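You operate a simulated robot arm through the tools that you are given. There is no shell and no other tool.

Carry out the task below with a simulated robot arm. There is one attempt and no reset: what you move stays moved.

## Task
Pile some things up. At the end: the green notebook from the desk top is on the top of the lift board, with the yellow tin from there on top of it and the red stone on top of that; the yellow board wiper stands on top of the white blotter; whatever was shut is shut again. Leave all else as you found it, and nothing knocked over.

It is judged by the outcome, as a careful person would: the job done as asked, and still so three seconds after it is handed in. It fails if anything else is knocked over, pushed out of place, dropped, spilled or broken.

## Robot
A 6-joint arm with a two-finger parallel gripper, fixed in place. Base frame: the origin is at the foot of the arm, x ahead of it, y to its left, z up; the work surface is at about z = 0. Units: mm, rad, N and s.
With the tool pointing down near the work surface it reaches from about 140 to 580 mm from the base axis. Its first joint turns from -1.152 to 1.152 rad. Payload 2.1 kg.
The TCP is the grasp point between the finger pads, 30 mm short of the fingertips. In the tool frame z runs along the fingers and y along their closing line. The gripper opens to 94 mm. The fingers are 28 mm wide and 10 mm thick; the gripper's body (50 by 96 mm) begins 55 mm behind the TCP.
Orientation is told as [roll, pitch, yaw] about the base's x, y, z axes, in that order, counted from this pose: with the fingers straight down and closing along the base's y, the tool's x points along the base's -x, its y along +y and its z along -z.

## Interface
- The arm moves only by the tool jog_arm. Its argument "rows" is a list of rows, each an object (a shift or turn left out is 0, a gripper value left out holds the last) with "jaw": the finger opening in m, from 0 to 0.094; "xyz": the shift along the base's x, y, z in m, a list of three; "angular": the turn, a rotation vector about the base's x, y, z in rad, a list of three. In form: [{"jaw": jaw, "xyz": [dx, dy, dz], "angular": [wx, wy, wz]}, ...]. A call has 1 to 20 rows; each row shifts and turns the commanded pose from where the row before left it. Rows are played at 5 a second. More than 50 mm and 0.15 rad between two rows, or a gripper value outside its range, and nothing of the call is played. A pose out of reach is approached as far as the arm can. The call stops where the force on the tool passes 40 N (or 10 N more than at its start, if that is more) or the arm is blocked; 0.2 s more then pass. The fingers move at their own pace (about 72 mm/s each) and stop on an object; they squeeze with about 31 N. The grip force told is the motor's: it shows also when the fingers shut on nothing. Time passes only in rows, and 0.2 s behind the last, so rows that do not move let the fingers close. It gives the time, the measured TCP pose, the force on the tool (base axes), the opening and the grip force at its end, in the units of the frame above (readings bear some noise), with the torque about the TCP (base axes, N m) and any sound that the robot's microphone picked up.
- Cameras (640 x 400 px; columns grow to the right, rows downward): "scene" is fixed at [71.8, -402.2, 482.3]; the picture's right is [0.47, -0.88, 0.00], its down [-0.58, -0.31, -0.75] and it looks along [0.66, 0.35, -0.66] (base axes); focal length 214 px, centre (320, 200). "wrist" rides on the gripper at [76, 14, -102] in the tool frame; the picture's right is [-0.18, 0.98, 0.00], its down [-0.75, -0.14, -0.64] and it looks along [-0.63, -0.12, 0.77] (tool axes); focal length 243 px, centre (320, 200).
- get_image(camera): a new picture of that camera. It takes no simulated time.
- measure_at(camera, pixels): for up to 12 pixels [column, row] of the newest picture of that camera ("zoom" is the newest enlarged one), the place [x, y, z] in the base frame of the surface seen there, good to about 2 mm, but the place of the scene camera against the robot may be out by one fixed shift of up to 12 mm in any direction. It takes no simulated time.
- zoom(camera, box): a new picture of the part [left, top, right, bottom] of that camera's present view, enlarged. It takes no simulated time.
- hand_in(): hands the job in; it is judged then, once.

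Unless the task says otherwise, let go and move clear before handing in.

The tools are called after "Call:" by a JSON object that holds its "method" and its "body". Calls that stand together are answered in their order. jog_arm: Moves the arm, as the interface text tells. Its arguments: {"type":"object","properties":{"rows":{"type":"array","items":{"type":"object","properties":{"jaw":{"type":"number"},"xyz":{"type":"array","items":{"type":"number"}},"angular":{"type":"array","items":{"type":"number"}}}}}},"required":["rows"]} The other tools are called the same way: get_image (camera) takes a picture; measure_at (camera, pixels) gives the place of the surface under pixels of a picture; zoom (camera, box) takes an enlarged picture of a part of a camera's view; hand_in () hands the job in.

At the start:

```text
time: 0.0
tcp_pos: [342.9, -84.6, 332.8]
tool_rot: [0.0, 0.0, 0.0]
ft_force: [-0.2, 0.7, -0.5]
moment: [0.0, -0.02, 0.02]
finger_gap: 93.9
grasp_force: 0.0
```

scene: 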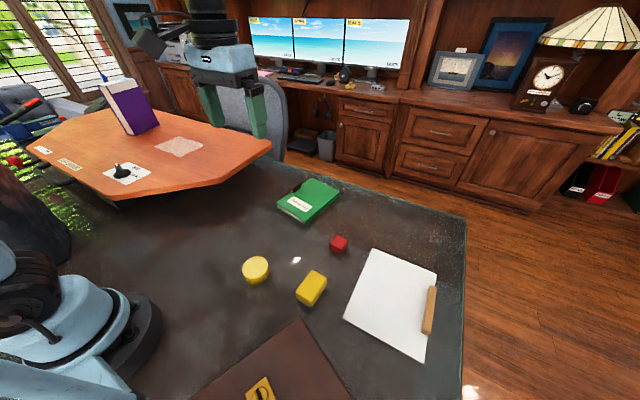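
wrist: 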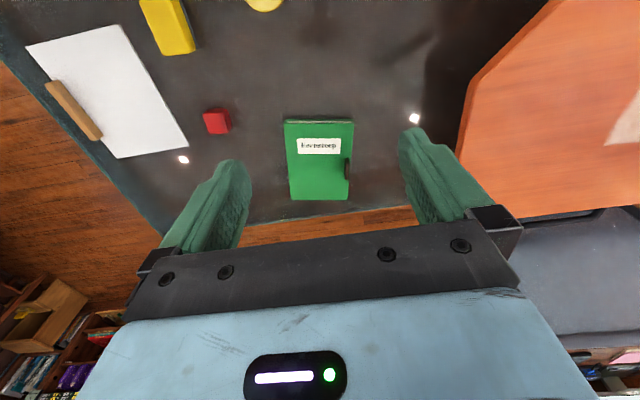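

The pictures show the green notebook near (308,200), a round yellow thing at (256,269), a yellow block at (311,288), the red stone at (339,243), the white blotter near (395,300), and an orange-brown raised board at left (150,150). I'll look closer before moving.

Call:
{"method": "zoom", "body": {"camera": "scene", "box": [220, 160, 480, 400]}}

Call:
{"method": "zoom", "body": {"camera": "scene", "box": [0, 60, 300, 260]}}

Call:
{"method": "measure_at", "body": {"camera": "scene", "pixels": [[308, 195], [298, 205], [256, 267], [311, 284], [339, 241], [395, 300], [428, 310], [260, 390], [180, 146], [123, 170], [123, 183], [220, 170]]}}

Call:
{"method": "measure_at", "body": {"camera": "wrist", "pixels": [[320, 165], [216, 118], [170, 25], [265, 3], [110, 90], [75, 110], [520, 130], [182, 160], [414, 118], [348, 170], [290, 122], [348, 196]]}}

```text
1.67 times, centred on (350, 280) of scene
```

zoom: 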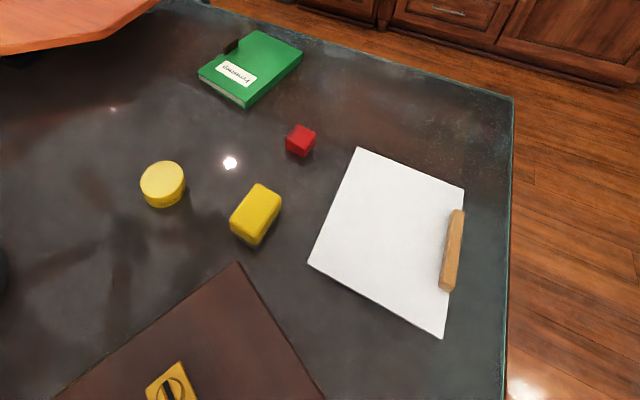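

```text
2.00 times, centred on (150, 160) of scene
```

zoom: 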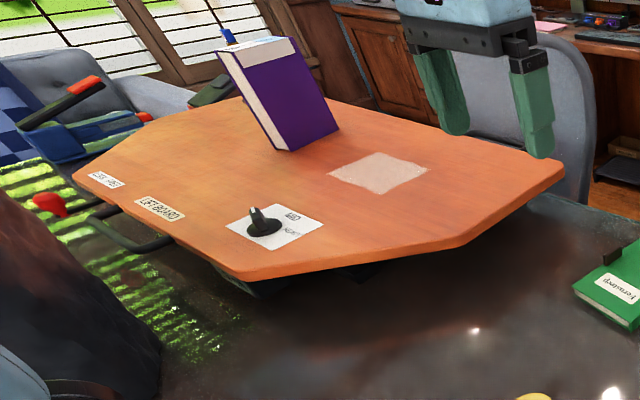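

```text
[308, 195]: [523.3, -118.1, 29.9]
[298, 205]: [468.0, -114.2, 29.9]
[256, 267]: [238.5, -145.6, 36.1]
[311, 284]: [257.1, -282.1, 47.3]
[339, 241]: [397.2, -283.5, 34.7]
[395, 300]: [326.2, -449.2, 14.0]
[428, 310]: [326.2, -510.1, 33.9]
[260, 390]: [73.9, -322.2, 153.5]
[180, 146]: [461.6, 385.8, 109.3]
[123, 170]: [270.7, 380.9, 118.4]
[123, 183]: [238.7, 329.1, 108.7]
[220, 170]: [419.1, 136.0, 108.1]
```

```text
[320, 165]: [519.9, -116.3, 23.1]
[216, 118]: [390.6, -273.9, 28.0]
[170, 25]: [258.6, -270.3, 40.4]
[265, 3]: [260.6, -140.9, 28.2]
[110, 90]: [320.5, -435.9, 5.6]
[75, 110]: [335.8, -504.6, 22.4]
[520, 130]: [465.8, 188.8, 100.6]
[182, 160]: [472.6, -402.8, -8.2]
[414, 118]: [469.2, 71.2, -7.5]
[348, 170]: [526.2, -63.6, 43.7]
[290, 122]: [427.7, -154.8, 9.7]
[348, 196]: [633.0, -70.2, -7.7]
```

The wrist and scene measurements differ by roughly (+5, -8, +7) mm, which is the scene camera's fixed shift. I'll zoom on the details: the labels on the board, the dark-red box at the bottom, and the small items.

Call:
{"method": "zoom", "body": {"camera": "scene", "box": [180, 310, 370, 400]}}

Call:
{"method": "zoom", "body": {"camera": "scene", "box": [90, 150, 170, 200]}}

Call:
{"method": "zoom", "body": {"camera": "scene", "box": [20, 130, 100, 180]}}

Call:
{"method": "zoom", "body": {"camera": "scene", "box": [230, 230, 358, 310]}}

Call:
{"method": "zoom", "body": {"camera": "scene", "box": [260, 165, 356, 225]}}

Call:
{"method": "zoom", "body": {"camera": "wrist", "box": [0, 0, 320, 200]}}

```text
3.37 times, centred on (275, 355) of scene
```

zoom: 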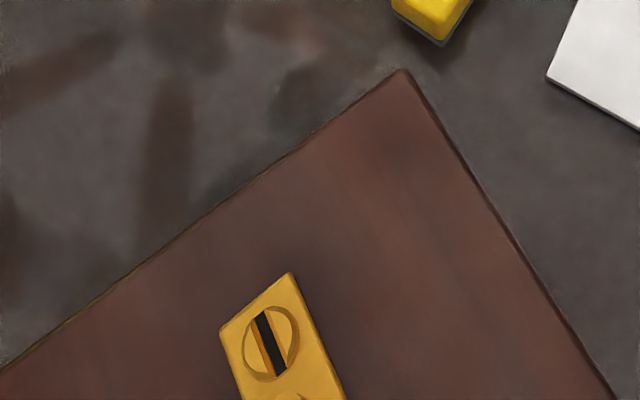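

```text
8.00 times, centred on (130, 175) of scene
```

zoom: 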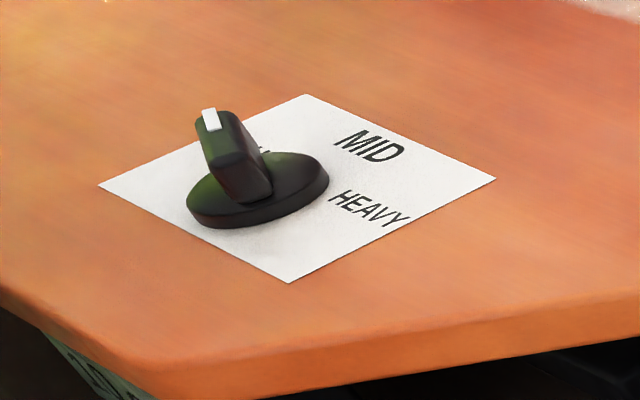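

```text
8.00 times, centred on (60, 155) of scene
```

zoom: 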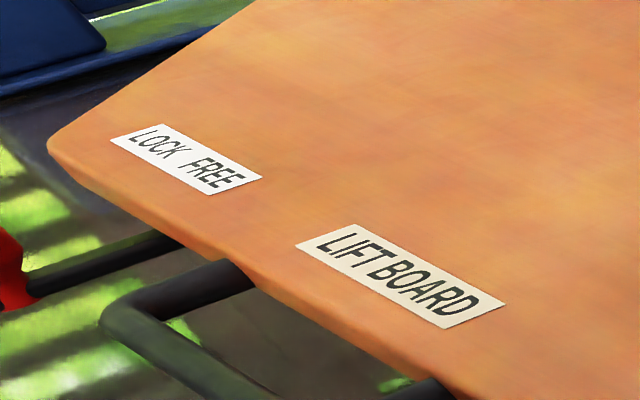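

```text
5.00 times, centred on (294, 270) of scene
```

zoom: 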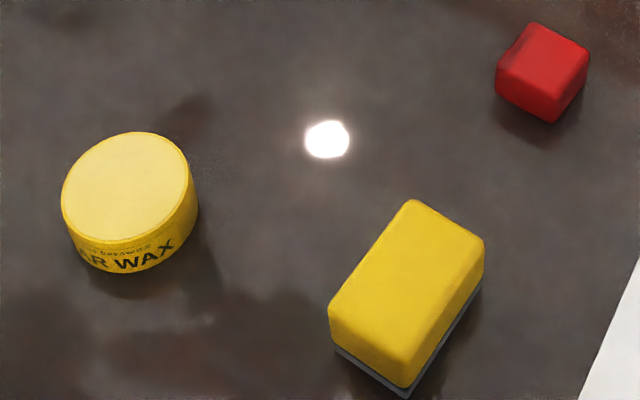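

```text
6.67 times, centred on (308, 195) of scene
```

zoom: 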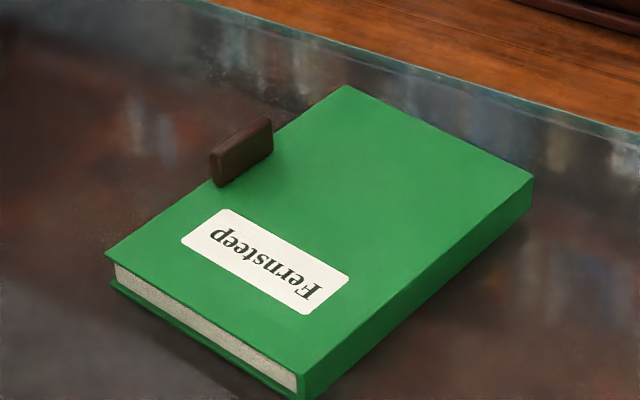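

```text
2.00 times, centred on (160, 100) of wrist
```

zoom: 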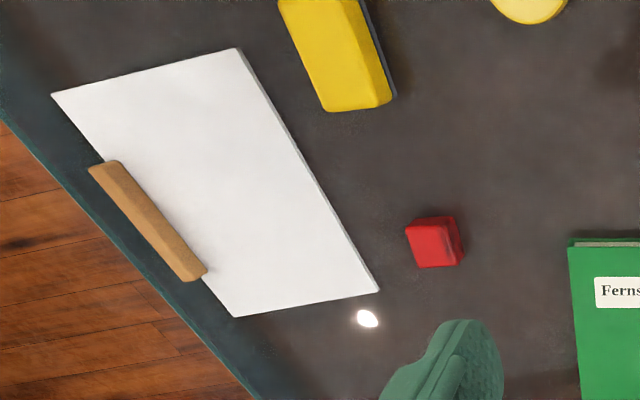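

The board carries a dial reading MID/HEAVY (and probably LIGHT) and a "LOCK FREE" label, so its load behaviour matters. I'll measure the box corners and board outlines in the scene picture and zoom into the left edge and the purple book.

Call:
{"method": "measure_at", "body": {"camera": "scene", "pixels": [[299, 326], [230, 372], [345, 390], [258, 385], [300, 316], [60, 160], [40, 150], [205, 185], [120, 198], [268, 150], [272, 135], [115, 165]]}}

Call:
{"method": "zoom", "body": {"camera": "scene", "box": [0, 60, 120, 200]}}

Call:
{"method": "zoom", "body": {"camera": "scene", "box": [70, 60, 230, 170]}}

Call:
{"method": "zoom", "body": {"camera": "scene", "box": [60, 150, 300, 250]}}

Call:
{"method": "zoom", "body": {"camera": "wrist", "box": [440, 0, 640, 220]}}

Call:
{"method": "zoom", "body": {"camera": "scene", "box": [0, 180, 240, 400]}}

```text
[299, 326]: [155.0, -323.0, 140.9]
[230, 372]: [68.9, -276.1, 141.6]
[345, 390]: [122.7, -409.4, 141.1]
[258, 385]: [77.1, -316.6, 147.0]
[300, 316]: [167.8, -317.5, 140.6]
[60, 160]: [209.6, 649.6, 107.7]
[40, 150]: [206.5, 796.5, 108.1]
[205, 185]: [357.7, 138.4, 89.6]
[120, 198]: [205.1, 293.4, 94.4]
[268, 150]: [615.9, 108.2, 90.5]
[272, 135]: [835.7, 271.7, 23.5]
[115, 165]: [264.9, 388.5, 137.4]
```

```text
2.86 times, centred on (60, 130) of scene
```

zoom: 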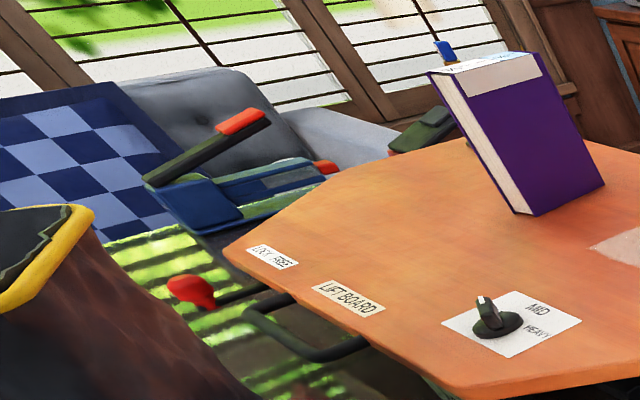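

```text
3.64 times, centred on (150, 115) of scene
```

zoom: 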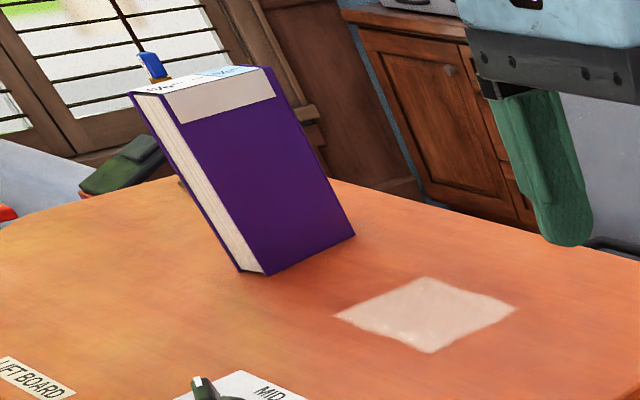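

```text
2.67 times, centred on (180, 200) of scene
```

zoom: 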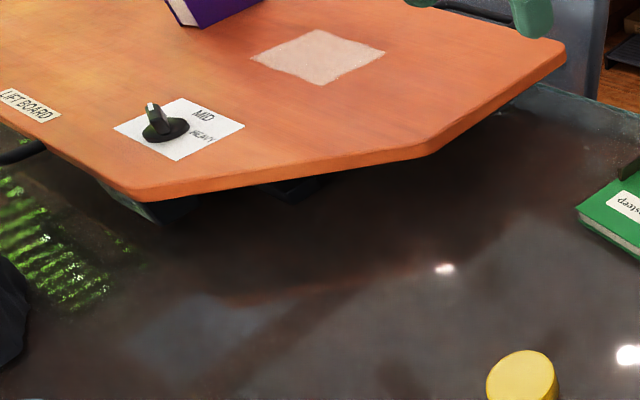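

```text
1.82 times, centred on (540, 110) of wrist
```

zoom: 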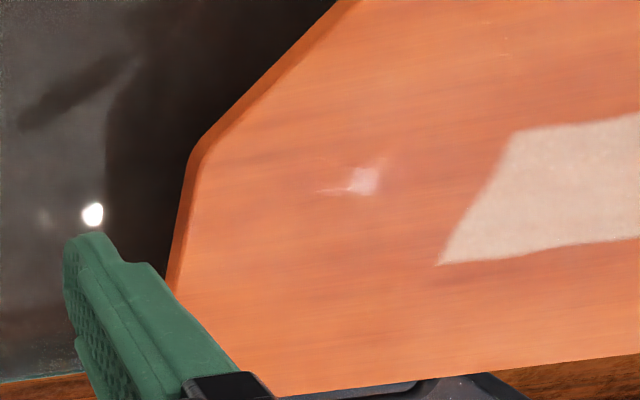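

```text
1.82 times, centred on (120, 290) of scene
```

zoom: 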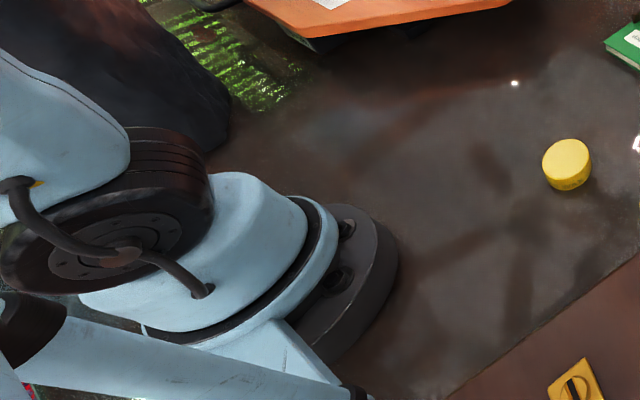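

The purple book stands on the board, and the red lock lever and "LOCK FREE" label at y≈700-800 are beyond the arm's reach, while the dial near (265,390) is reachable. I'll raise the arm and turn the wrist camera to look at the board along +y.

Call:
{"method": "jog_arm", "body": {"rows": [{"xyz": [-0.005, 0.015, 0.01], "angular": [0, 0, 0.145]}, {"xyz": [-0.005, 0.015, 0.01], "angular": [0, 0, 0.145]}, {"xyz": [-0.005, 0.015, 0.01], "angular": [0, 0, 0.145]}, {"xyz": [-0.005, 0.015, 0.01], "angular": [0, 0, 0.145]}, {"xyz": [-0.005, 0.015, 0.01], "angular": [0, 0, 0.145]}, {"xyz": [-0.005, 0.015, 0.01], "angular": [0, 0, 0.145]}, {"xyz": [-0.005, 0.015, 0], "angular": [0, 0, 0.145]}, {"xyz": [-0.005, 0.015, 0], "angular": [0, 0, 0.145]}, {"xyz": [-0.005, 0.015, 0], "angular": [0, 0, 0.145]}, {"xyz": [-0.005, 0.015, 0], "angular": [0, 0, 0.145]}, {}]}}

Call:
{"method": "get_image", "body": {"camera": "wrist"}}

Call:
{"method": "get_image", "body": {"camera": "scene"}}

```text
time: 2.4
tcp_pos: [292.6, 64.2, 390.9]
tool_rot: [0.001, -0.002, 1.453]
ft_force: [-0.6, 0.2, -0.9]
moment: [0.0, 0.0, -0.01]
finger_gap: 94.0
grasp_force: 0.0
```

```text
taken
```

wrist: 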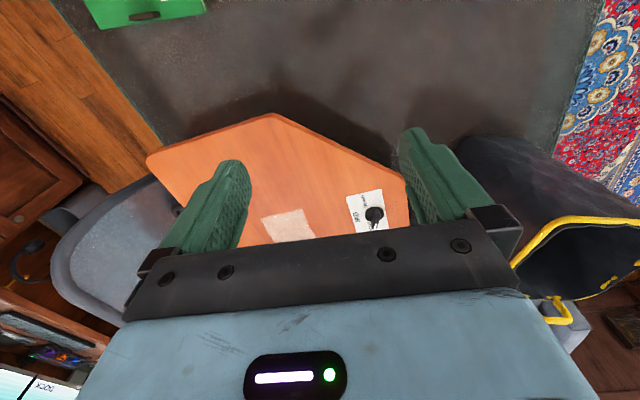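

```text
taken
```

scene: 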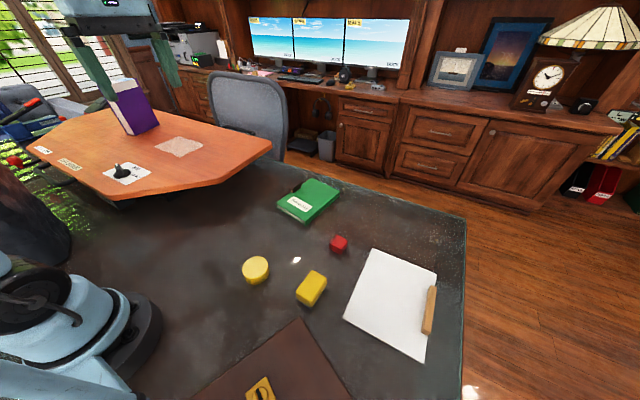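

The wrist view now shows the board upside-down with the dial card at (367,213), mostly hidden by the gripper. I'll move the arm +y so that the dial and lever side fall in the upper half of the picture.

Call:
{"method": "jog_arm", "body": {"rows": [{"xyz": [0.0, 0.045, 0]}, {"xyz": [0.0, 0.045, 0]}, {"xyz": [0.0, 0.045, 0]}, {"xyz": [0.0, 0.045, 0]}, {"xyz": [0.0, 0.045, 0]}, {}]}}

Call:
{"method": "get_image", "body": {"camera": "wrist"}}

Call:
{"method": "get_image", "body": {"camera": "scene"}}

```text
time: 3.8
tcp_pos: [292.0, 291.3, 392.6]
tool_rot: [0.0, 0.0, 1.451]
ft_force: [-0.3, -0.7, 0.0]
moment: [0.01, 0.0, -0.02]
finger_gap: 93.8
grasp_force: 0.0
```

```text
taken
```

wrist: 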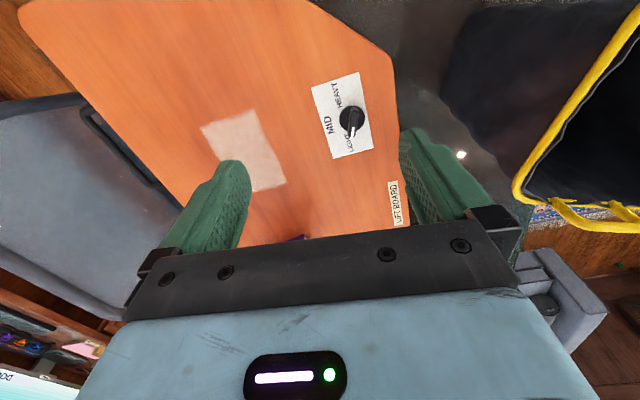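

```text
taken
```

scene: 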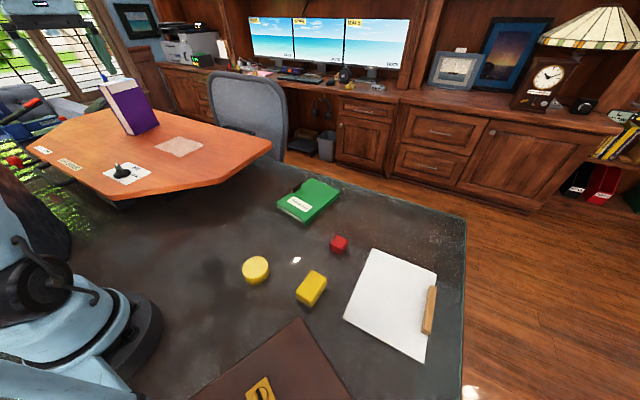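

Call:
{"method": "zoom", "body": {"camera": "wrist", "box": [290, 60, 418, 240]}}

Call:
{"method": "measure_at", "body": {"camera": "wrist", "pixels": [[350, 121], [353, 133], [322, 105], [345, 76], [398, 200], [250, 110], [210, 130], [280, 183], [392, 60], [300, 5], [395, 100], [150, 60]]}}

```text
2.22 times, centred on (354, 150) of wrist
```

zoom: 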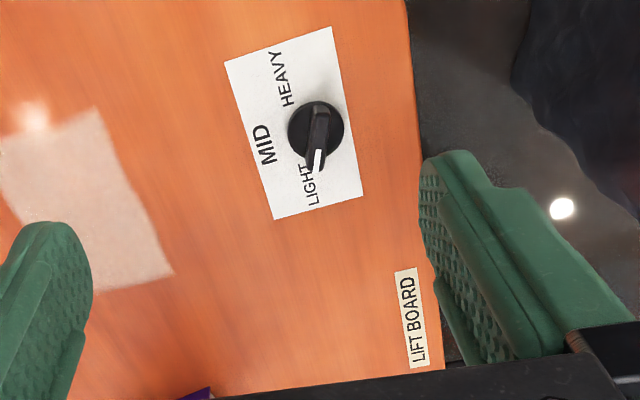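

```text
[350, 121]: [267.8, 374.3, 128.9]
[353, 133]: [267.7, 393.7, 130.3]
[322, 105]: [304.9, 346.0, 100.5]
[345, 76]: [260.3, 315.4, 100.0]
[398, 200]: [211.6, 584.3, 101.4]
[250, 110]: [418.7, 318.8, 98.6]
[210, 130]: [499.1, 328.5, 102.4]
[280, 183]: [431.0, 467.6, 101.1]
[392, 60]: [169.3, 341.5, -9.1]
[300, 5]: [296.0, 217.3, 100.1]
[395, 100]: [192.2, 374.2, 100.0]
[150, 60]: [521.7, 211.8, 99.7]
```

The dial pointer (zoom (316,160)) is at LIGHT. I'll zoom in the scene on the lever to see whether the board is locked or free, and measure where it lies.

Call:
{"method": "zoom", "body": {"camera": "scene", "box": [0, 135, 80, 185]}}

Call:
{"method": "measure_at", "body": {"camera": "scene", "pixels": [[12, 160], [40, 150], [44, 152], [72, 164], [20, 165], [80, 155], [30, 140], [137, 120], [125, 95], [158, 125], [130, 133], [110, 85]]}}

```text
8.00 times, centred on (40, 160) of scene
```

zoom: 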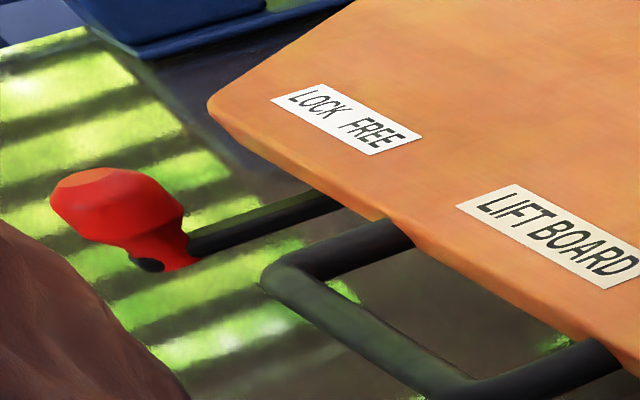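

```text
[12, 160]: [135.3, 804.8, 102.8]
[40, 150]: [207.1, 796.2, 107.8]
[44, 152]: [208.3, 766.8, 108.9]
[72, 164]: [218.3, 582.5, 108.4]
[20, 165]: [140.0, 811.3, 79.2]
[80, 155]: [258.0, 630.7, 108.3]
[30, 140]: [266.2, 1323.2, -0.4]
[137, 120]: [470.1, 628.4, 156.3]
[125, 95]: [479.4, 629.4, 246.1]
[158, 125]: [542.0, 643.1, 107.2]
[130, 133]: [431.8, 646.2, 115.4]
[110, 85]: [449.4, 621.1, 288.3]
```

The lever knob at (12,160) sits at about (135,805,100), out of reach, and its rod leans toward the LOCK end of the label. I'll swing the camera round to look at the leather case and the desk items next.

Call:
{"method": "jog_arm", "body": {"rows": [{"xyz": [0.0, -0.025, 0], "angular": [0, 0, -0.145]}, {"xyz": [0.0, -0.025, 0], "angular": [0, 0, -0.145]}, {"xyz": [0.0, -0.025, 0], "angular": [0, 0, -0.145]}, {"xyz": [0.0, -0.025, 0], "angular": [0, 0, -0.145]}, {"xyz": [0.0, -0.025, 0], "angular": [0, 0, -0.145]}, {"xyz": [0.0, -0.025, 0], "angular": [0, 0, -0.145]}, {"xyz": [0.0, -0.025, 0], "angular": [0, 0, -0.145]}, {"xyz": [0.0, -0.025, 0], "angular": [0, 0, -0.145]}, {"xyz": [0.0, -0.025, 0], "angular": [0, 0, -0.145]}, {"xyz": [0.0, -0.025, 0], "angular": [0, 0, -0.145]}, {"xyz": [0.0, -0.025, 0]}, {"xyz": [0.0, -0.025, 0]}, {"xyz": [0.0, -0.025, 0]}, {"xyz": [0.0, -0.025, 0]}, {"xyz": [0.0, -0.025, 0]}, {"xyz": [0.0, -0.025, 0]}, {"xyz": [0.0, -0.025, 0]}, {"xyz": [0.0, -0.025, 0]}, {}]}}

Call:
{"method": "get_image", "body": {"camera": "wrist"}}

```text
time: 7.8
tcp_pos: [292.2, -160.7, 392.2]
tool_rot: [0.001, -0.001, -0.001]
ft_force: [0.2, 0.4, 0.1]
moment: [-0.01, 0.05, 0.0]
finger_gap: 93.7
grasp_force: 0.0
```

```text
taken
```

wrist: 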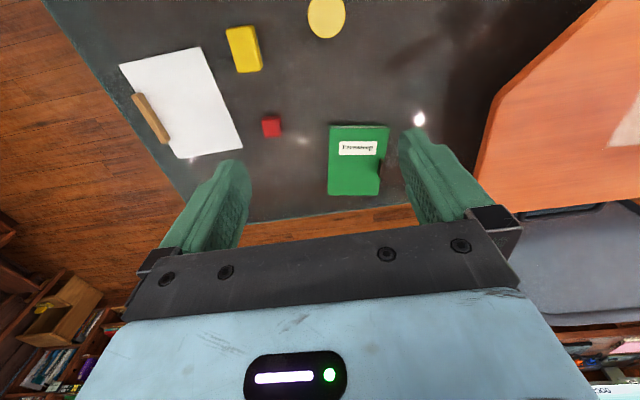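

Call:
{"method": "zoom", "body": {"camera": "wrist", "box": [100, 0, 420, 200]}}

Call:
{"method": "measure_at", "body": {"camera": "wrist", "pixels": [[326, 15], [243, 45], [270, 125], [190, 100], [150, 118], [358, 170], [331, 127], [388, 128], [329, 192], [379, 193], [381, 175], [200, 48]]}}

Call:
{"method": "jog_arm", "body": {"rows": [{"xyz": [-0.012, -0.004, 0], "angular": [0, 0, -0.145]}, {"xyz": [-0.012, -0.004, 0], "angular": [0, 0, -0.145]}, {"xyz": [-0.012, -0.004, 0], "angular": [0, 0, -0.145]}, {"xyz": [-0.012, -0.004, 0], "angular": [0, 0, -0.145]}, {"xyz": [-0.012, -0.004, 0], "angular": [0, 0, -0.145]}, {"xyz": [-0.012, -0.004, 0], "angular": [0, 0, -0.145]}, {"xyz": [-0.012, -0.004, 0], "angular": [0, 0, -0.145]}, {"xyz": [-0.012, -0.004, 0], "angular": [0, 0, -0.145]}, {"xyz": [-0.012, -0.004, 0], "angular": [0, 0, -0.145]}, {"xyz": [-0.012, -0.004, 0], "angular": [0, 0, -0.145]}, {}]}}

Call:
{"method": "get_image", "body": {"camera": "wrist"}}

```text
2.00 times, centred on (260, 100) of wrist
```

zoom: 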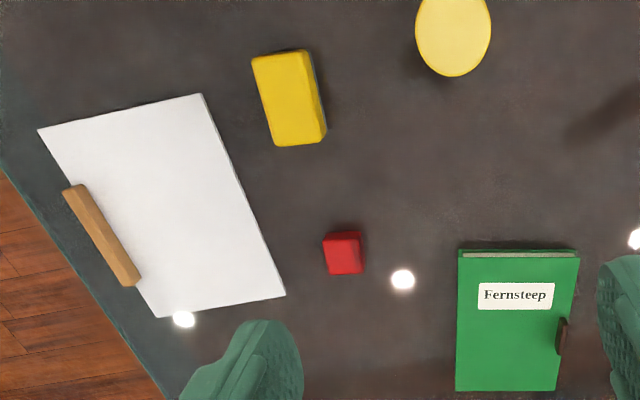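

```text
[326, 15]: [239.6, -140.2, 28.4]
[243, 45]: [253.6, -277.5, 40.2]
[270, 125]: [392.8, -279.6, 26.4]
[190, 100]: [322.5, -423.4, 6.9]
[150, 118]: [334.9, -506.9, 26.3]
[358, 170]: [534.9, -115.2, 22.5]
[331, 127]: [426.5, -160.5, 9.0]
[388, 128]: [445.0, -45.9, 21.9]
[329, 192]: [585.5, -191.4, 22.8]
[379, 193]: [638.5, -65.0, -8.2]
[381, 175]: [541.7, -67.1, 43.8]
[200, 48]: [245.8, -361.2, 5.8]
```

```text
time: 10.2
tcp_pos: [171.2, -201.1, 391.3]
tool_rot: [-0.001, 0.002, -1.455]
ft_force: [0.3, 0.2, 0.3]
moment: [-0.02, -0.01, 0.01]
finger_gap: 94.1
grasp_force: 0.1
```

```text
taken
```

wrist: 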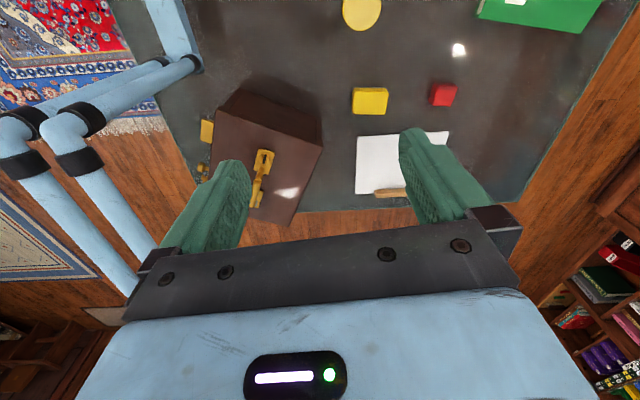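

The case at (265,155) is a closed box with a brass handle or hasp on top and fittings at its side. I'll zoom on it.

Call:
{"method": "zoom", "body": {"camera": "wrist", "box": [180, 80, 340, 230]}}

Call:
{"method": "zoom", "body": {"camera": "wrist", "box": [330, 50, 490, 210]}}

Call:
{"method": "measure_at", "body": {"camera": "wrist", "pixels": [[265, 160], [257, 190], [230, 130], [290, 130], [310, 150], [207, 130], [285, 170], [222, 115], [240, 90], [320, 145], [320, 118], [255, 215]]}}

```text
2.67 times, centred on (260, 155) of wrist
```

zoom: 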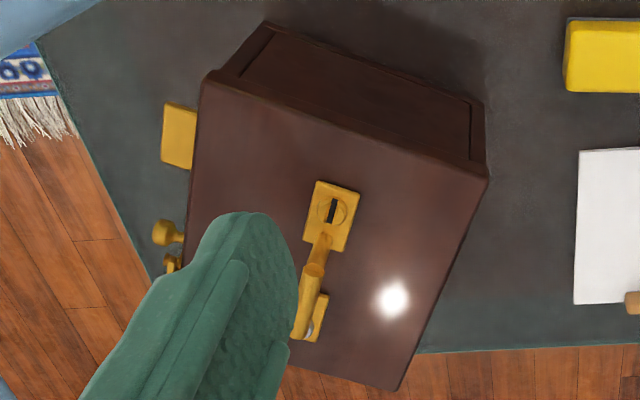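

```text
2.50 times, centred on (410, 130) of wrist
```

zoom: 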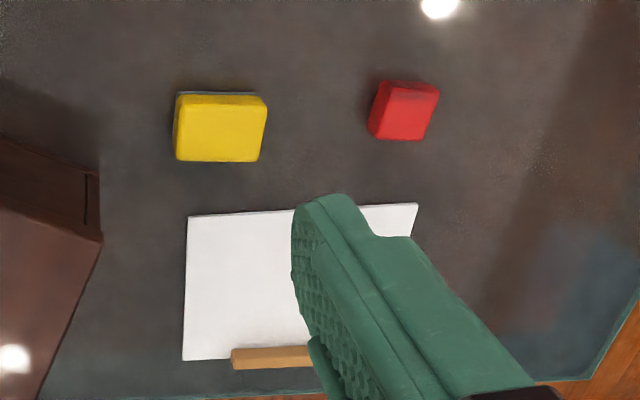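

```text
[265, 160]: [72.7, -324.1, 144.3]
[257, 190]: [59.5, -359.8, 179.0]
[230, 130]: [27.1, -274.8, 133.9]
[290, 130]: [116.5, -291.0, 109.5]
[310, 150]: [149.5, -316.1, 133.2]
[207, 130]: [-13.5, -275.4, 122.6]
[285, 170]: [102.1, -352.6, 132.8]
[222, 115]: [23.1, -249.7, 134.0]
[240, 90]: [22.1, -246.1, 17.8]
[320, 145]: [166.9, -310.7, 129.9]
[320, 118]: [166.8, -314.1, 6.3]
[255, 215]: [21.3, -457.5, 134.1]
```

The case is shut and looks unrelated unless something I need is inside, and I haven't yet confirmed that the red thing at (442,95) is the stone. I'll go and look at it closely.

Call:
{"method": "jog_arm", "body": {"rows": [{"xyz": [0.023, -0.008, 0], "angular": [0, 0, 0.145]}, {"xyz": [0.023, -0.008, 0], "angular": [0, 0, 0.145]}, {"xyz": [0.023, -0.008, 0], "angular": [0, 0, 0.145]}, {"xyz": [0.023, -0.008, 0], "angular": [0, 0, 0.145]}, {"xyz": [0.023, -0.008, 0], "angular": [0, 0, 0.145]}, {"xyz": [0.023, -0.008, 0], "angular": [0, 0, 0.145]}, {"xyz": [0.023, -0.008, 0], "angular": [0, 0, 0.145]}, {"xyz": [0.023, -0.008, 0], "angular": [0, 0, 0.145]}, {"xyz": [0.023, -0.008, -0.01], "angular": [0, 0, 0.145]}, {"xyz": [0.023, -0.008, -0.04], "angular": [0, 0, 0.145]}, {"xyz": [0, 0, -0.045]}, {"xyz": [0, 0, -0.045]}, {"xyz": [0, 0, -0.045]}, {"xyz": [0, 0, -0.04]}, {}]}}

Call:
{"method": "get_image", "body": {"camera": "wrist"}}

```text
time: 13.4
tcp_pos: [389.9, -272.7, 152.5]
tool_rot: [-0.001, 0.001, 0.0]
ft_force: [0.8, 0.9, 0.4]
moment: [0.0, 0.02, 0.04]
finger_gap: 94.0
grasp_force: 0.0
out of reach, approached as far as the arm can: row 8, 9
```

```text
taken
```

wrist: 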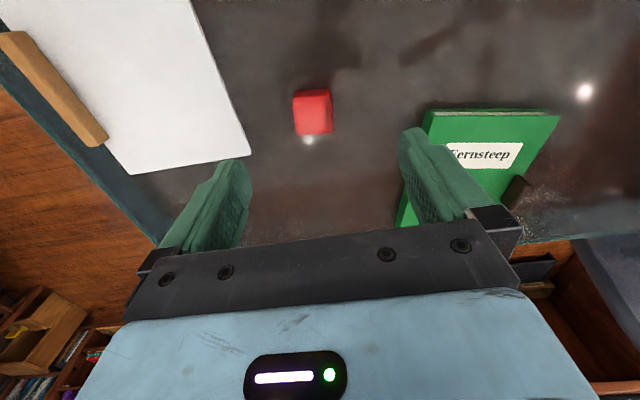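

The red object is at (312,112) directly below. I'll zoom in on it and measure its extents.

Call:
{"method": "zoom", "body": {"camera": "wrist", "box": [272, 75, 352, 150]}}

Call:
{"method": "measure_at", "body": {"camera": "wrist", "pixels": [[296, 95], [328, 95], [312, 100], [298, 130], [330, 130], [312, 115], [312, 126], [293, 110], [333, 110], [312, 90], [310, 137], [450, 112]]}}

Call:
{"method": "zoom", "body": {"camera": "wrist", "box": [390, 80, 570, 240]}}

Call:
{"method": "zoom", "body": {"camera": "wrist", "box": [0, 0, 260, 200]}}

```text
5.33 times, centred on (312, 112) of wrist
```

zoom: 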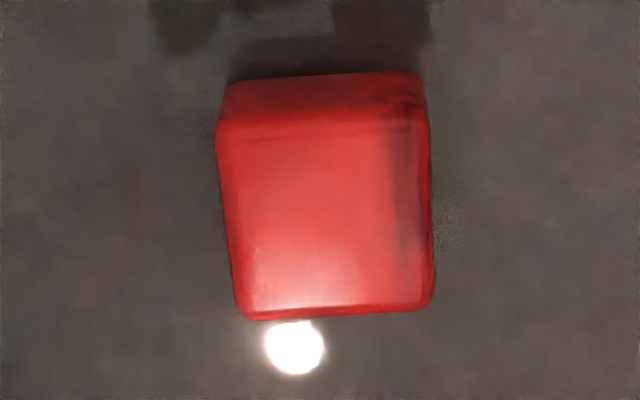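

```text
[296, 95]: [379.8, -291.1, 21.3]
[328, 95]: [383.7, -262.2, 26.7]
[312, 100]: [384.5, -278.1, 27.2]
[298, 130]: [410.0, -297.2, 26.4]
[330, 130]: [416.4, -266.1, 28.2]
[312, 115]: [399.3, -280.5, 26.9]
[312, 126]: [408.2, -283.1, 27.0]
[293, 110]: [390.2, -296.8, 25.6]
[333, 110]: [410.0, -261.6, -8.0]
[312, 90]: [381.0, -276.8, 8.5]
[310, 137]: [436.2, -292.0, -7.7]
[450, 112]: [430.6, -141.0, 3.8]
```

```text
2.50 times, centred on (480, 160) of wrist
```

zoom: 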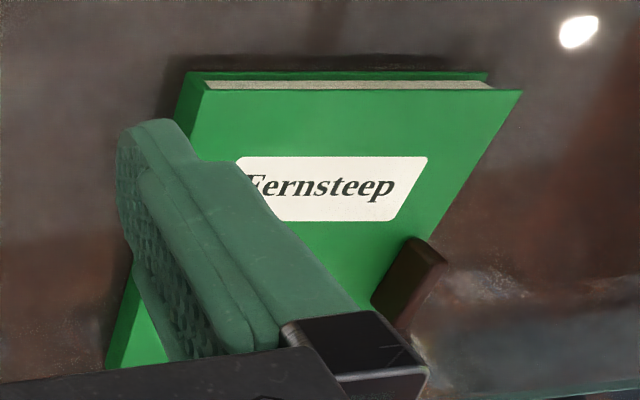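

```text
2.00 times, centred on (130, 100) of wrist
```

zoom: 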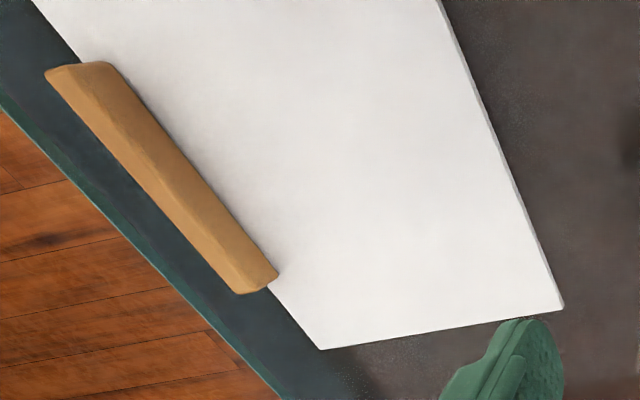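

The red thing is a roughly 32 mm stone-like block standing 35 mm tall, on a desk at z≈-8, so I take it as the red stone. The notebook is wider than the 94 mm jaw and carries a dark-brown tab at its +y edge, which I'll inspect now.

Call:
{"method": "jog_arm", "body": {"rows": [{"xyz": [0.02, 0.045, 0.01]}, {"xyz": [0.02, 0.045, 0.0]}, {"xyz": [0.02, 0.045, 0]}, {"xyz": [0.02, 0.045, 0]}, {"xyz": [0.01, 0.01, -0.01]}, {}]}}

Call:
{"method": "get_image", "body": {"camera": "wrist"}}

```text
refused: row 1 steps farther than a row can; nothing moved
```

```text
taken
```

wrist: 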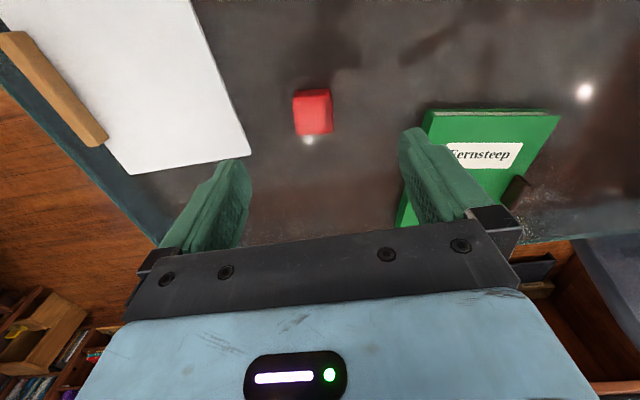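

The first row was 50.2 mm long and was refused, so nothing moved. I'll use smaller steps for the same look at the notebook tab.

Call:
{"method": "jog_arm", "body": {"rows": [{"xyz": [0.018, 0.038, 0.005]}, {"xyz": [0.018, 0.038, 0.0]}, {"xyz": [0.018, 0.038, 0]}, {"xyz": [0.018, 0.038, 0]}, {"xyz": [0.018, 0.033, 0]}, {}]}}

Call:
{"method": "get_image", "body": {"camera": "wrist"}}

```text
time: 14.8
tcp_pos: [482.5, -86.2, 157.5]
tool_rot: [0.0, -0.001, 0.001]
ft_force: [0.0, 0.3, 0.0]
moment: [0.01, -0.01, 0.01]
finger_gap: 94.0
grasp_force: 0.0
```

```text
taken
```

wrist: 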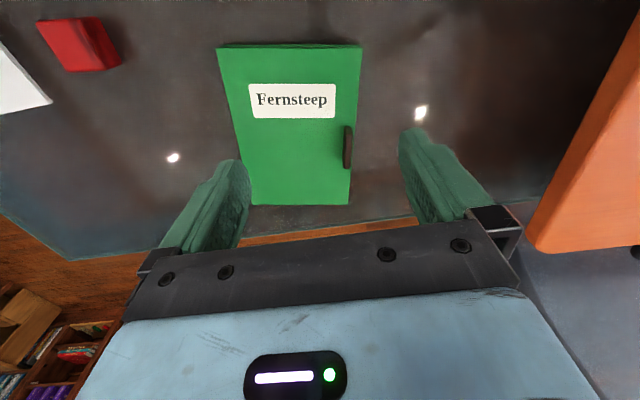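

Call:
{"method": "zoom", "body": {"camera": "wrist", "box": [200, 30, 380, 220]}}

Call:
{"method": "zoom", "body": {"camera": "wrist", "box": [310, 100, 380, 190]}}

Call:
{"method": "measure_at", "body": {"camera": "wrist", "pixels": [[219, 50], [359, 50], [255, 203], [348, 203], [348, 128], [347, 140], [345, 152], [347, 165], [340, 150], [357, 120], [357, 90], [290, 47]]}}

Call:
{"method": "zoom", "body": {"camera": "scene", "box": [270, 170, 350, 225]}}

```text
2.11 times, centred on (290, 125) of wrist
```

zoom: 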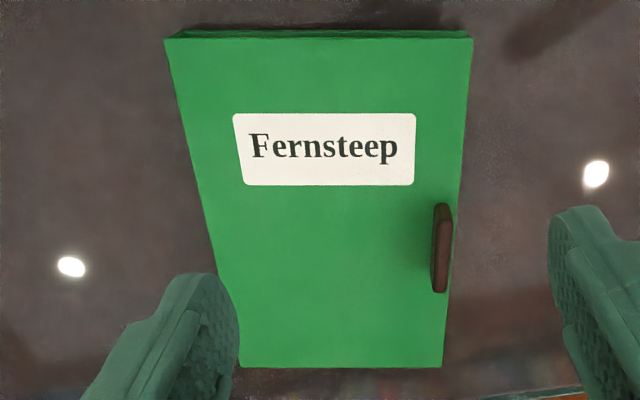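

```text
4.44 times, centred on (345, 145) of wrist
```

zoom: 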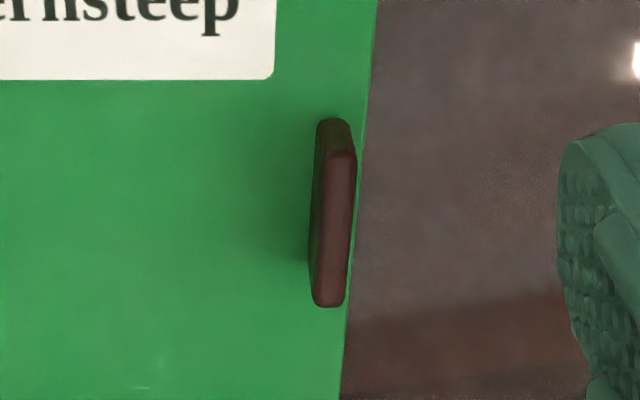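

```text
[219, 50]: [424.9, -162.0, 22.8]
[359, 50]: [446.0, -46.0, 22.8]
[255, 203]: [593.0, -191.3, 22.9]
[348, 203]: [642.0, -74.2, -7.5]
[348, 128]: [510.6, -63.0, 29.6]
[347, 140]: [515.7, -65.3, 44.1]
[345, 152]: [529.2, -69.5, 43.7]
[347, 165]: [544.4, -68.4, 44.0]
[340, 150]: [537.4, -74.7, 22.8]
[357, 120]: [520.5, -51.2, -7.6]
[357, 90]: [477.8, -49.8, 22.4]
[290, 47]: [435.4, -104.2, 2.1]
```

```text
7.27 times, centred on (310, 198) of scene
```

zoom: 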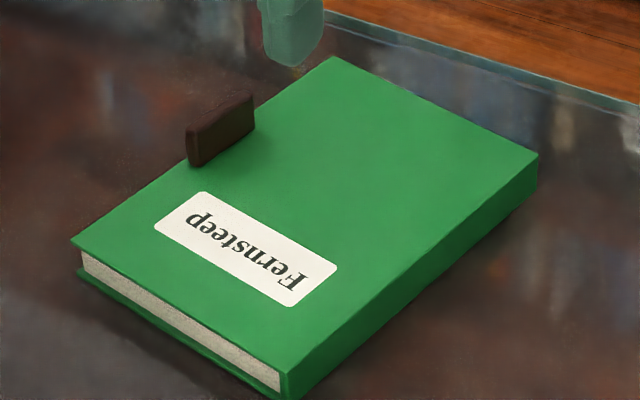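

The notebook is about 118 × 170 × 30 mm, turned -0.17 rad, with the tab at mid fore-edge around (530,-67), top z=44. I'll take finer measurements of the tab before gripping it.

Call:
{"method": "measure_at", "body": {"camera": "wrist", "pixels": [[349.5, 136], [348.2, 151.8], [347, 165], [344.5, 151], [345.5, 140], [343.5, 150], [341, 150], [352, 152], [350.5, 140], [346, 130], [356, 130], [353, 150]]}}

Call:
{"method": "jog_arm", "body": {"rows": [{"xyz": [0.01, 0.004, -0.01], "angular": [0, 0, -0.085], "jaw": 0.04}, {"xyz": [0.01, 0.004, -0.01], "angular": [0, 0, -0.085]}, {}]}}

Call:
{"method": "get_image", "body": {"camera": "wrist"}}

```text
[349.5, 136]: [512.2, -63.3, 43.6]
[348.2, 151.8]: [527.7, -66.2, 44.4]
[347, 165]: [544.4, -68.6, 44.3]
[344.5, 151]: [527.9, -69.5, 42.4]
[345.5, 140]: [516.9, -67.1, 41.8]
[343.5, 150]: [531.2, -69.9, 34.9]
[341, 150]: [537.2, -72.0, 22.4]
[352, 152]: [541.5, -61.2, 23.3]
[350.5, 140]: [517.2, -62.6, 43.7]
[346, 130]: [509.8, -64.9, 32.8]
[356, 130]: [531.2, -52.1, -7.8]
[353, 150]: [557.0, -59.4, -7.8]
```

```text
time: 15.6
tcp_pos: [502.1, -79.3, 136.7]
tool_rot: [0.0, 0.0, -0.171]
ft_force: [1.5, -0.5, 0.5]
moment: [-0.01, 0.02, 0.02]
finger_gap: 40.1
grasp_force: 0.0
```

```text
taken
```

wrist: 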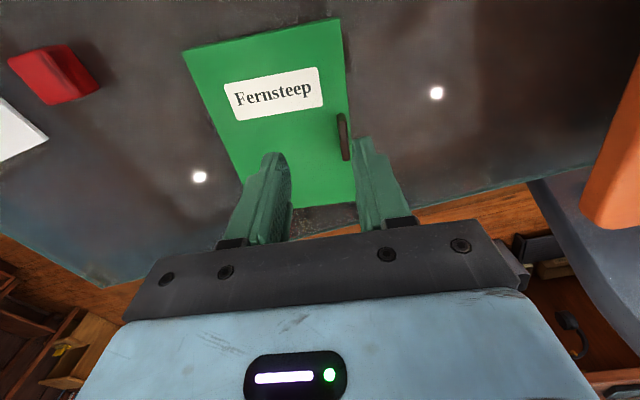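

The tab's centre is about (529,-67) with top z=44 and thickness ~6 mm. I'll move over it and descend so the fingertips stop a few mm above the cover at z≈23.

Call:
{"method": "jog_arm", "body": {"rows": [{"xyz": [0.0269, 0.0123, -0.02]}, {"xyz": [0, 0, -0.03]}, {"xyz": [0, 0, -0.02]}, {}]}}

Call:
{"method": "get_image", "body": {"camera": "wrist"}}

Call:
{"method": "zoom", "body": {"camera": "scene", "box": [250, 130, 350, 225]}}

```text
time: 16.6
tcp_pos: [529.9, -67.2, 66.8]
tool_rot: [0.0, 0.0, -0.171]
ft_force: [-0.1, 0.6, 0.1]
moment: [-0.03, 0.0, -0.02]
finger_gap: 39.9
grasp_force: 0.1
```

```text
taken
```

wrist: 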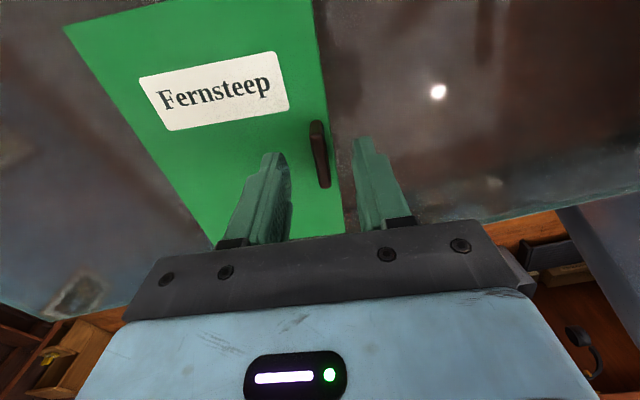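

```text
4.21 times, centred on (300, 178) of scene
```

zoom: 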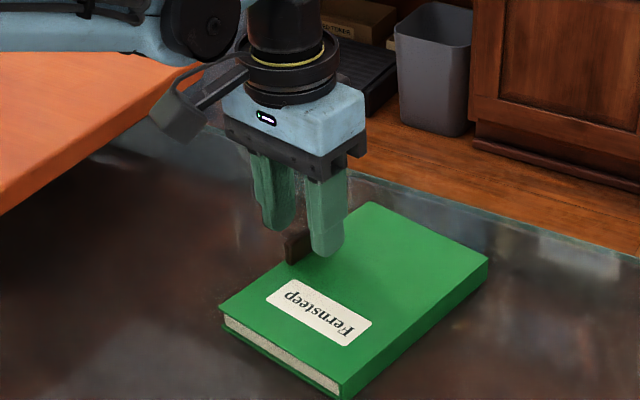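

The fingers straddle the tab well. I'll go down 10 mm more (tips about 4 mm above the cover) and close on the tab.

Call:
{"method": "jog_arm", "body": {"rows": [{"xyz": [0, 0, -0.006]}, {"xyz": [0, 0, -0.005]}, {"jaw": 0.0}, {}, {}]}}

Call:
{"method": "get_image", "body": {"camera": "wrist"}}

Call:
{"method": "zoom", "body": {"camera": "scene", "box": [250, 130, 350, 225]}}

```text
time: 17.8
tcp_pos: [529.0, -66.8, 56.2]
tool_rot: [-0.001, 0.0, -0.17]
ft_force: [0.2, 0.6, 0.2]
moment: [0.03, -0.01, -0.07]
finger_gap: 8.0
grasp_force: 30.7
```

```text
taken
```

wrist: 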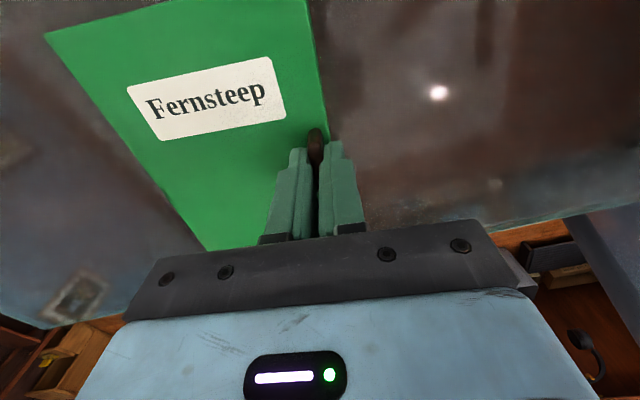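

```text
4.21 times, centred on (300, 178) of scene
```

zoom: 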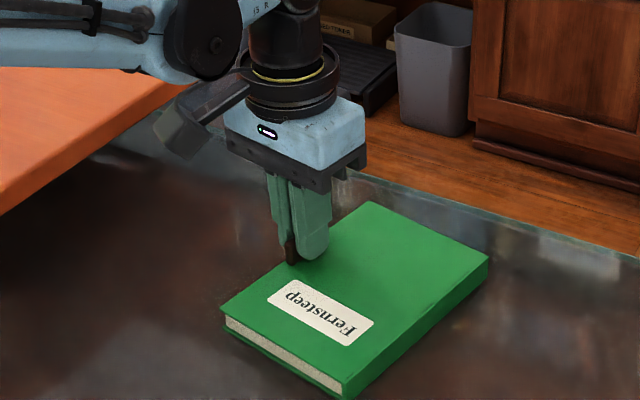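

The tab is gripped (gap 8 mm, 30.7 N). I'll lift slowly by a few mm to see whether the whole notebook comes up or only its cover.

Call:
{"method": "jog_arm", "body": {"rows": [{"xyz": [0, 0, 0.002]}, {"xyz": [0, 0, 0.002]}, {"xyz": [0, 0, 0.002]}, {"xyz": [0, 0, 0.002]}, {}, {}]}}

Call:
{"method": "get_image", "body": {"camera": "wrist"}}

Call:
{"method": "zoom", "body": {"camera": "scene", "box": [260, 155, 350, 225]}}

```text
time: 19.2
tcp_pos: [527.9, -66.1, 63.4]
tool_rot: [0.001, -0.001, -0.171]
ft_force: [0.0, -0.5, -3.2]
moment: [0.14, -0.02, 0.01]
finger_gap: 7.8
grasp_force: 31.4
```

```text
taken
```

wrist: 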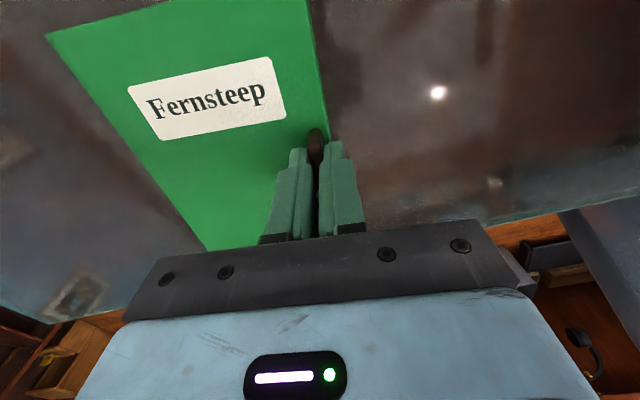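

```text
5.71 times, centred on (305, 190) of scene
```

zoom: 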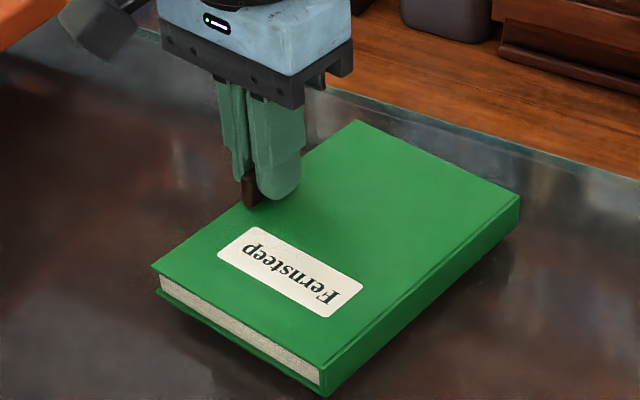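

A force of -3.2 N with a 0.14 N·m moment suggests the whole notebook (~0.33 kg) is coming up, level so far. I'll lift another 12 mm and check its corners' heights.

Call:
{"method": "jog_arm", "body": {"rows": [{"xyz": [0, 0, 0.004]}, {"xyz": [0, 0, 0.004]}, {"xyz": [0, 0, 0.004]}, {"xyz": [0, 0, 0.004]}, {}, {}]}}

Call:
{"method": "get_image", "body": {"camera": "wrist"}}

Call:
{"method": "measure_at", "body": {"camera": "wrist", "pixels": [[60, 38], [300, 8], [205, 235], [150, 60], [200, 180], [300, 60], [100, 80], [260, 160]]}}

Call:
{"method": "zoom", "body": {"camera": "scene", "box": [260, 155, 350, 225]}}

```text
time: 20.6
tcp_pos: [529.1, -66.8, 80.6]
tool_rot: [0.0, 0.001, -0.17]
ft_force: [0.1, 0.4, -3.0]
moment: [0.21, -0.03, 0.0]
finger_gap: 7.9
grasp_force: 30.9
```

```text
taken
```

wrist: 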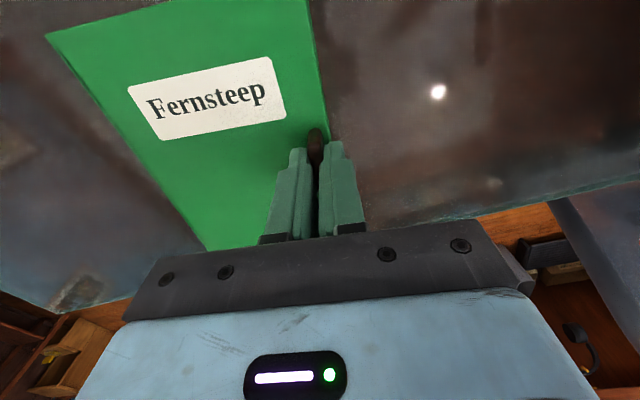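

```text
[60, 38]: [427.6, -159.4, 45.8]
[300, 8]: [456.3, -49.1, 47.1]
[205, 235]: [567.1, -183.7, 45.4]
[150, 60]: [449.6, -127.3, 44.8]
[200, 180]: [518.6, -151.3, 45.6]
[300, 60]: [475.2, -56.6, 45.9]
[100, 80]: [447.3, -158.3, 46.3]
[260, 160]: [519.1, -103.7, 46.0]
```

```text
5.71 times, centred on (305, 190) of scene
```

zoom: 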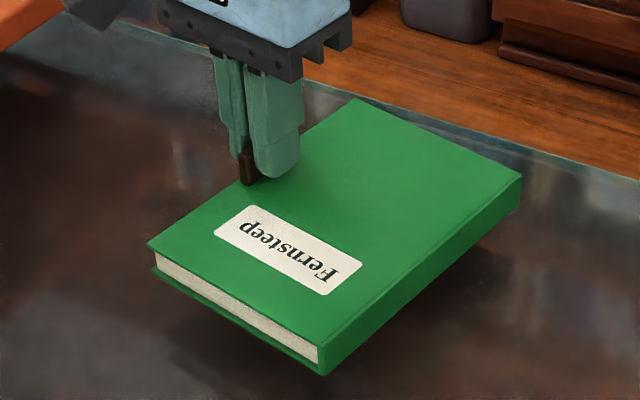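

The entire notebook rises level and closed (cover z=46 at all sampled points), weighing about 0.31 kg. I'll lift it higher and carry it towards the board, smoothly.

Call:
{"method": "jog_arm", "body": {"rows": [{"xyz": [-0.005, 0.0, 0.01]}, {"xyz": [-0.01, 0.0, 0.02]}, {"xyz": [-0.01, 0.005, 0.025]}, {"xyz": [-0.01, 0.01, 0.025]}, {"xyz": [-0.01, 0.015, 0.025]}, {"xyz": [-0.01, 0.02, 0.025]}, {"xyz": [-0.01, 0.02, 0.02], "angular": [0, 0, 0.02]}, {"xyz": [-0.01, 0.025, 0.01], "angular": [0, 0, 0.02]}, {"xyz": [-0.01, 0.03, 0.0], "angular": [0, 0, 0.02]}, {"xyz": [-0.01, 0.03, 0], "angular": [0, 0, 0.02]}, {"xyz": [-0.01, 0.03, 0], "angular": [0, 0, 0.02]}, {"xyz": [-0.01, 0.03, 0], "angular": [0, 0, 0.02]}, {"xyz": [0, 0.03, 0], "angular": [0, 0, 0.02]}, {"xyz": [0, 0.03, 0], "angular": [0, 0, 0.02]}, {"xyz": [0, 0.025, 0], "angular": [0, 0, 0.01]}, {"xyz": [0, 0.02, 0]}, {"xyz": [0, 0.02, 0]}, {"xyz": [0, 0.015, 0]}, {"xyz": [0, 0.009, 0]}, {}]}}

Call:
{"method": "get_image", "body": {"camera": "wrist"}}

Call:
{"method": "get_image", "body": {"camera": "scene"}}

```text
time: 24.8
tcp_pos: [414.0, 298.1, 239.8]
tool_rot: [0.001, 0.001, -0.001]
ft_force: [-0.2, -0.4, -3.2]
moment: [0.17, -0.02, -0.02]
finger_gap: 7.6
grasp_force: 30.5
```

```text
taken
```

wrist: 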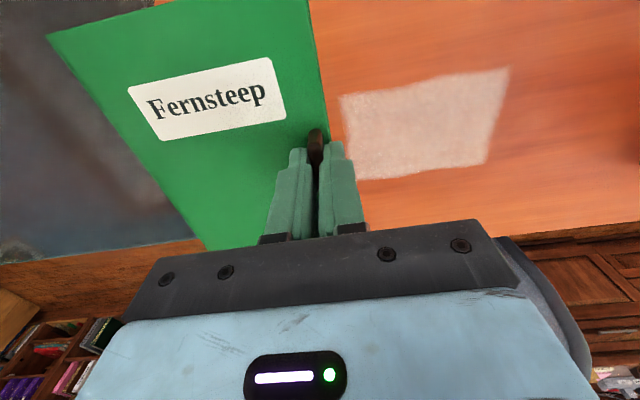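

```text
taken
```

scene: 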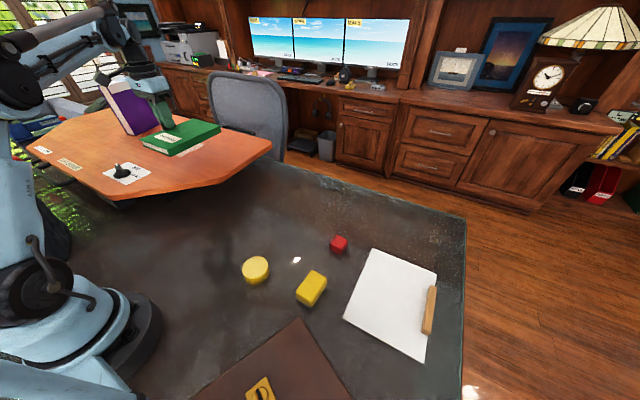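

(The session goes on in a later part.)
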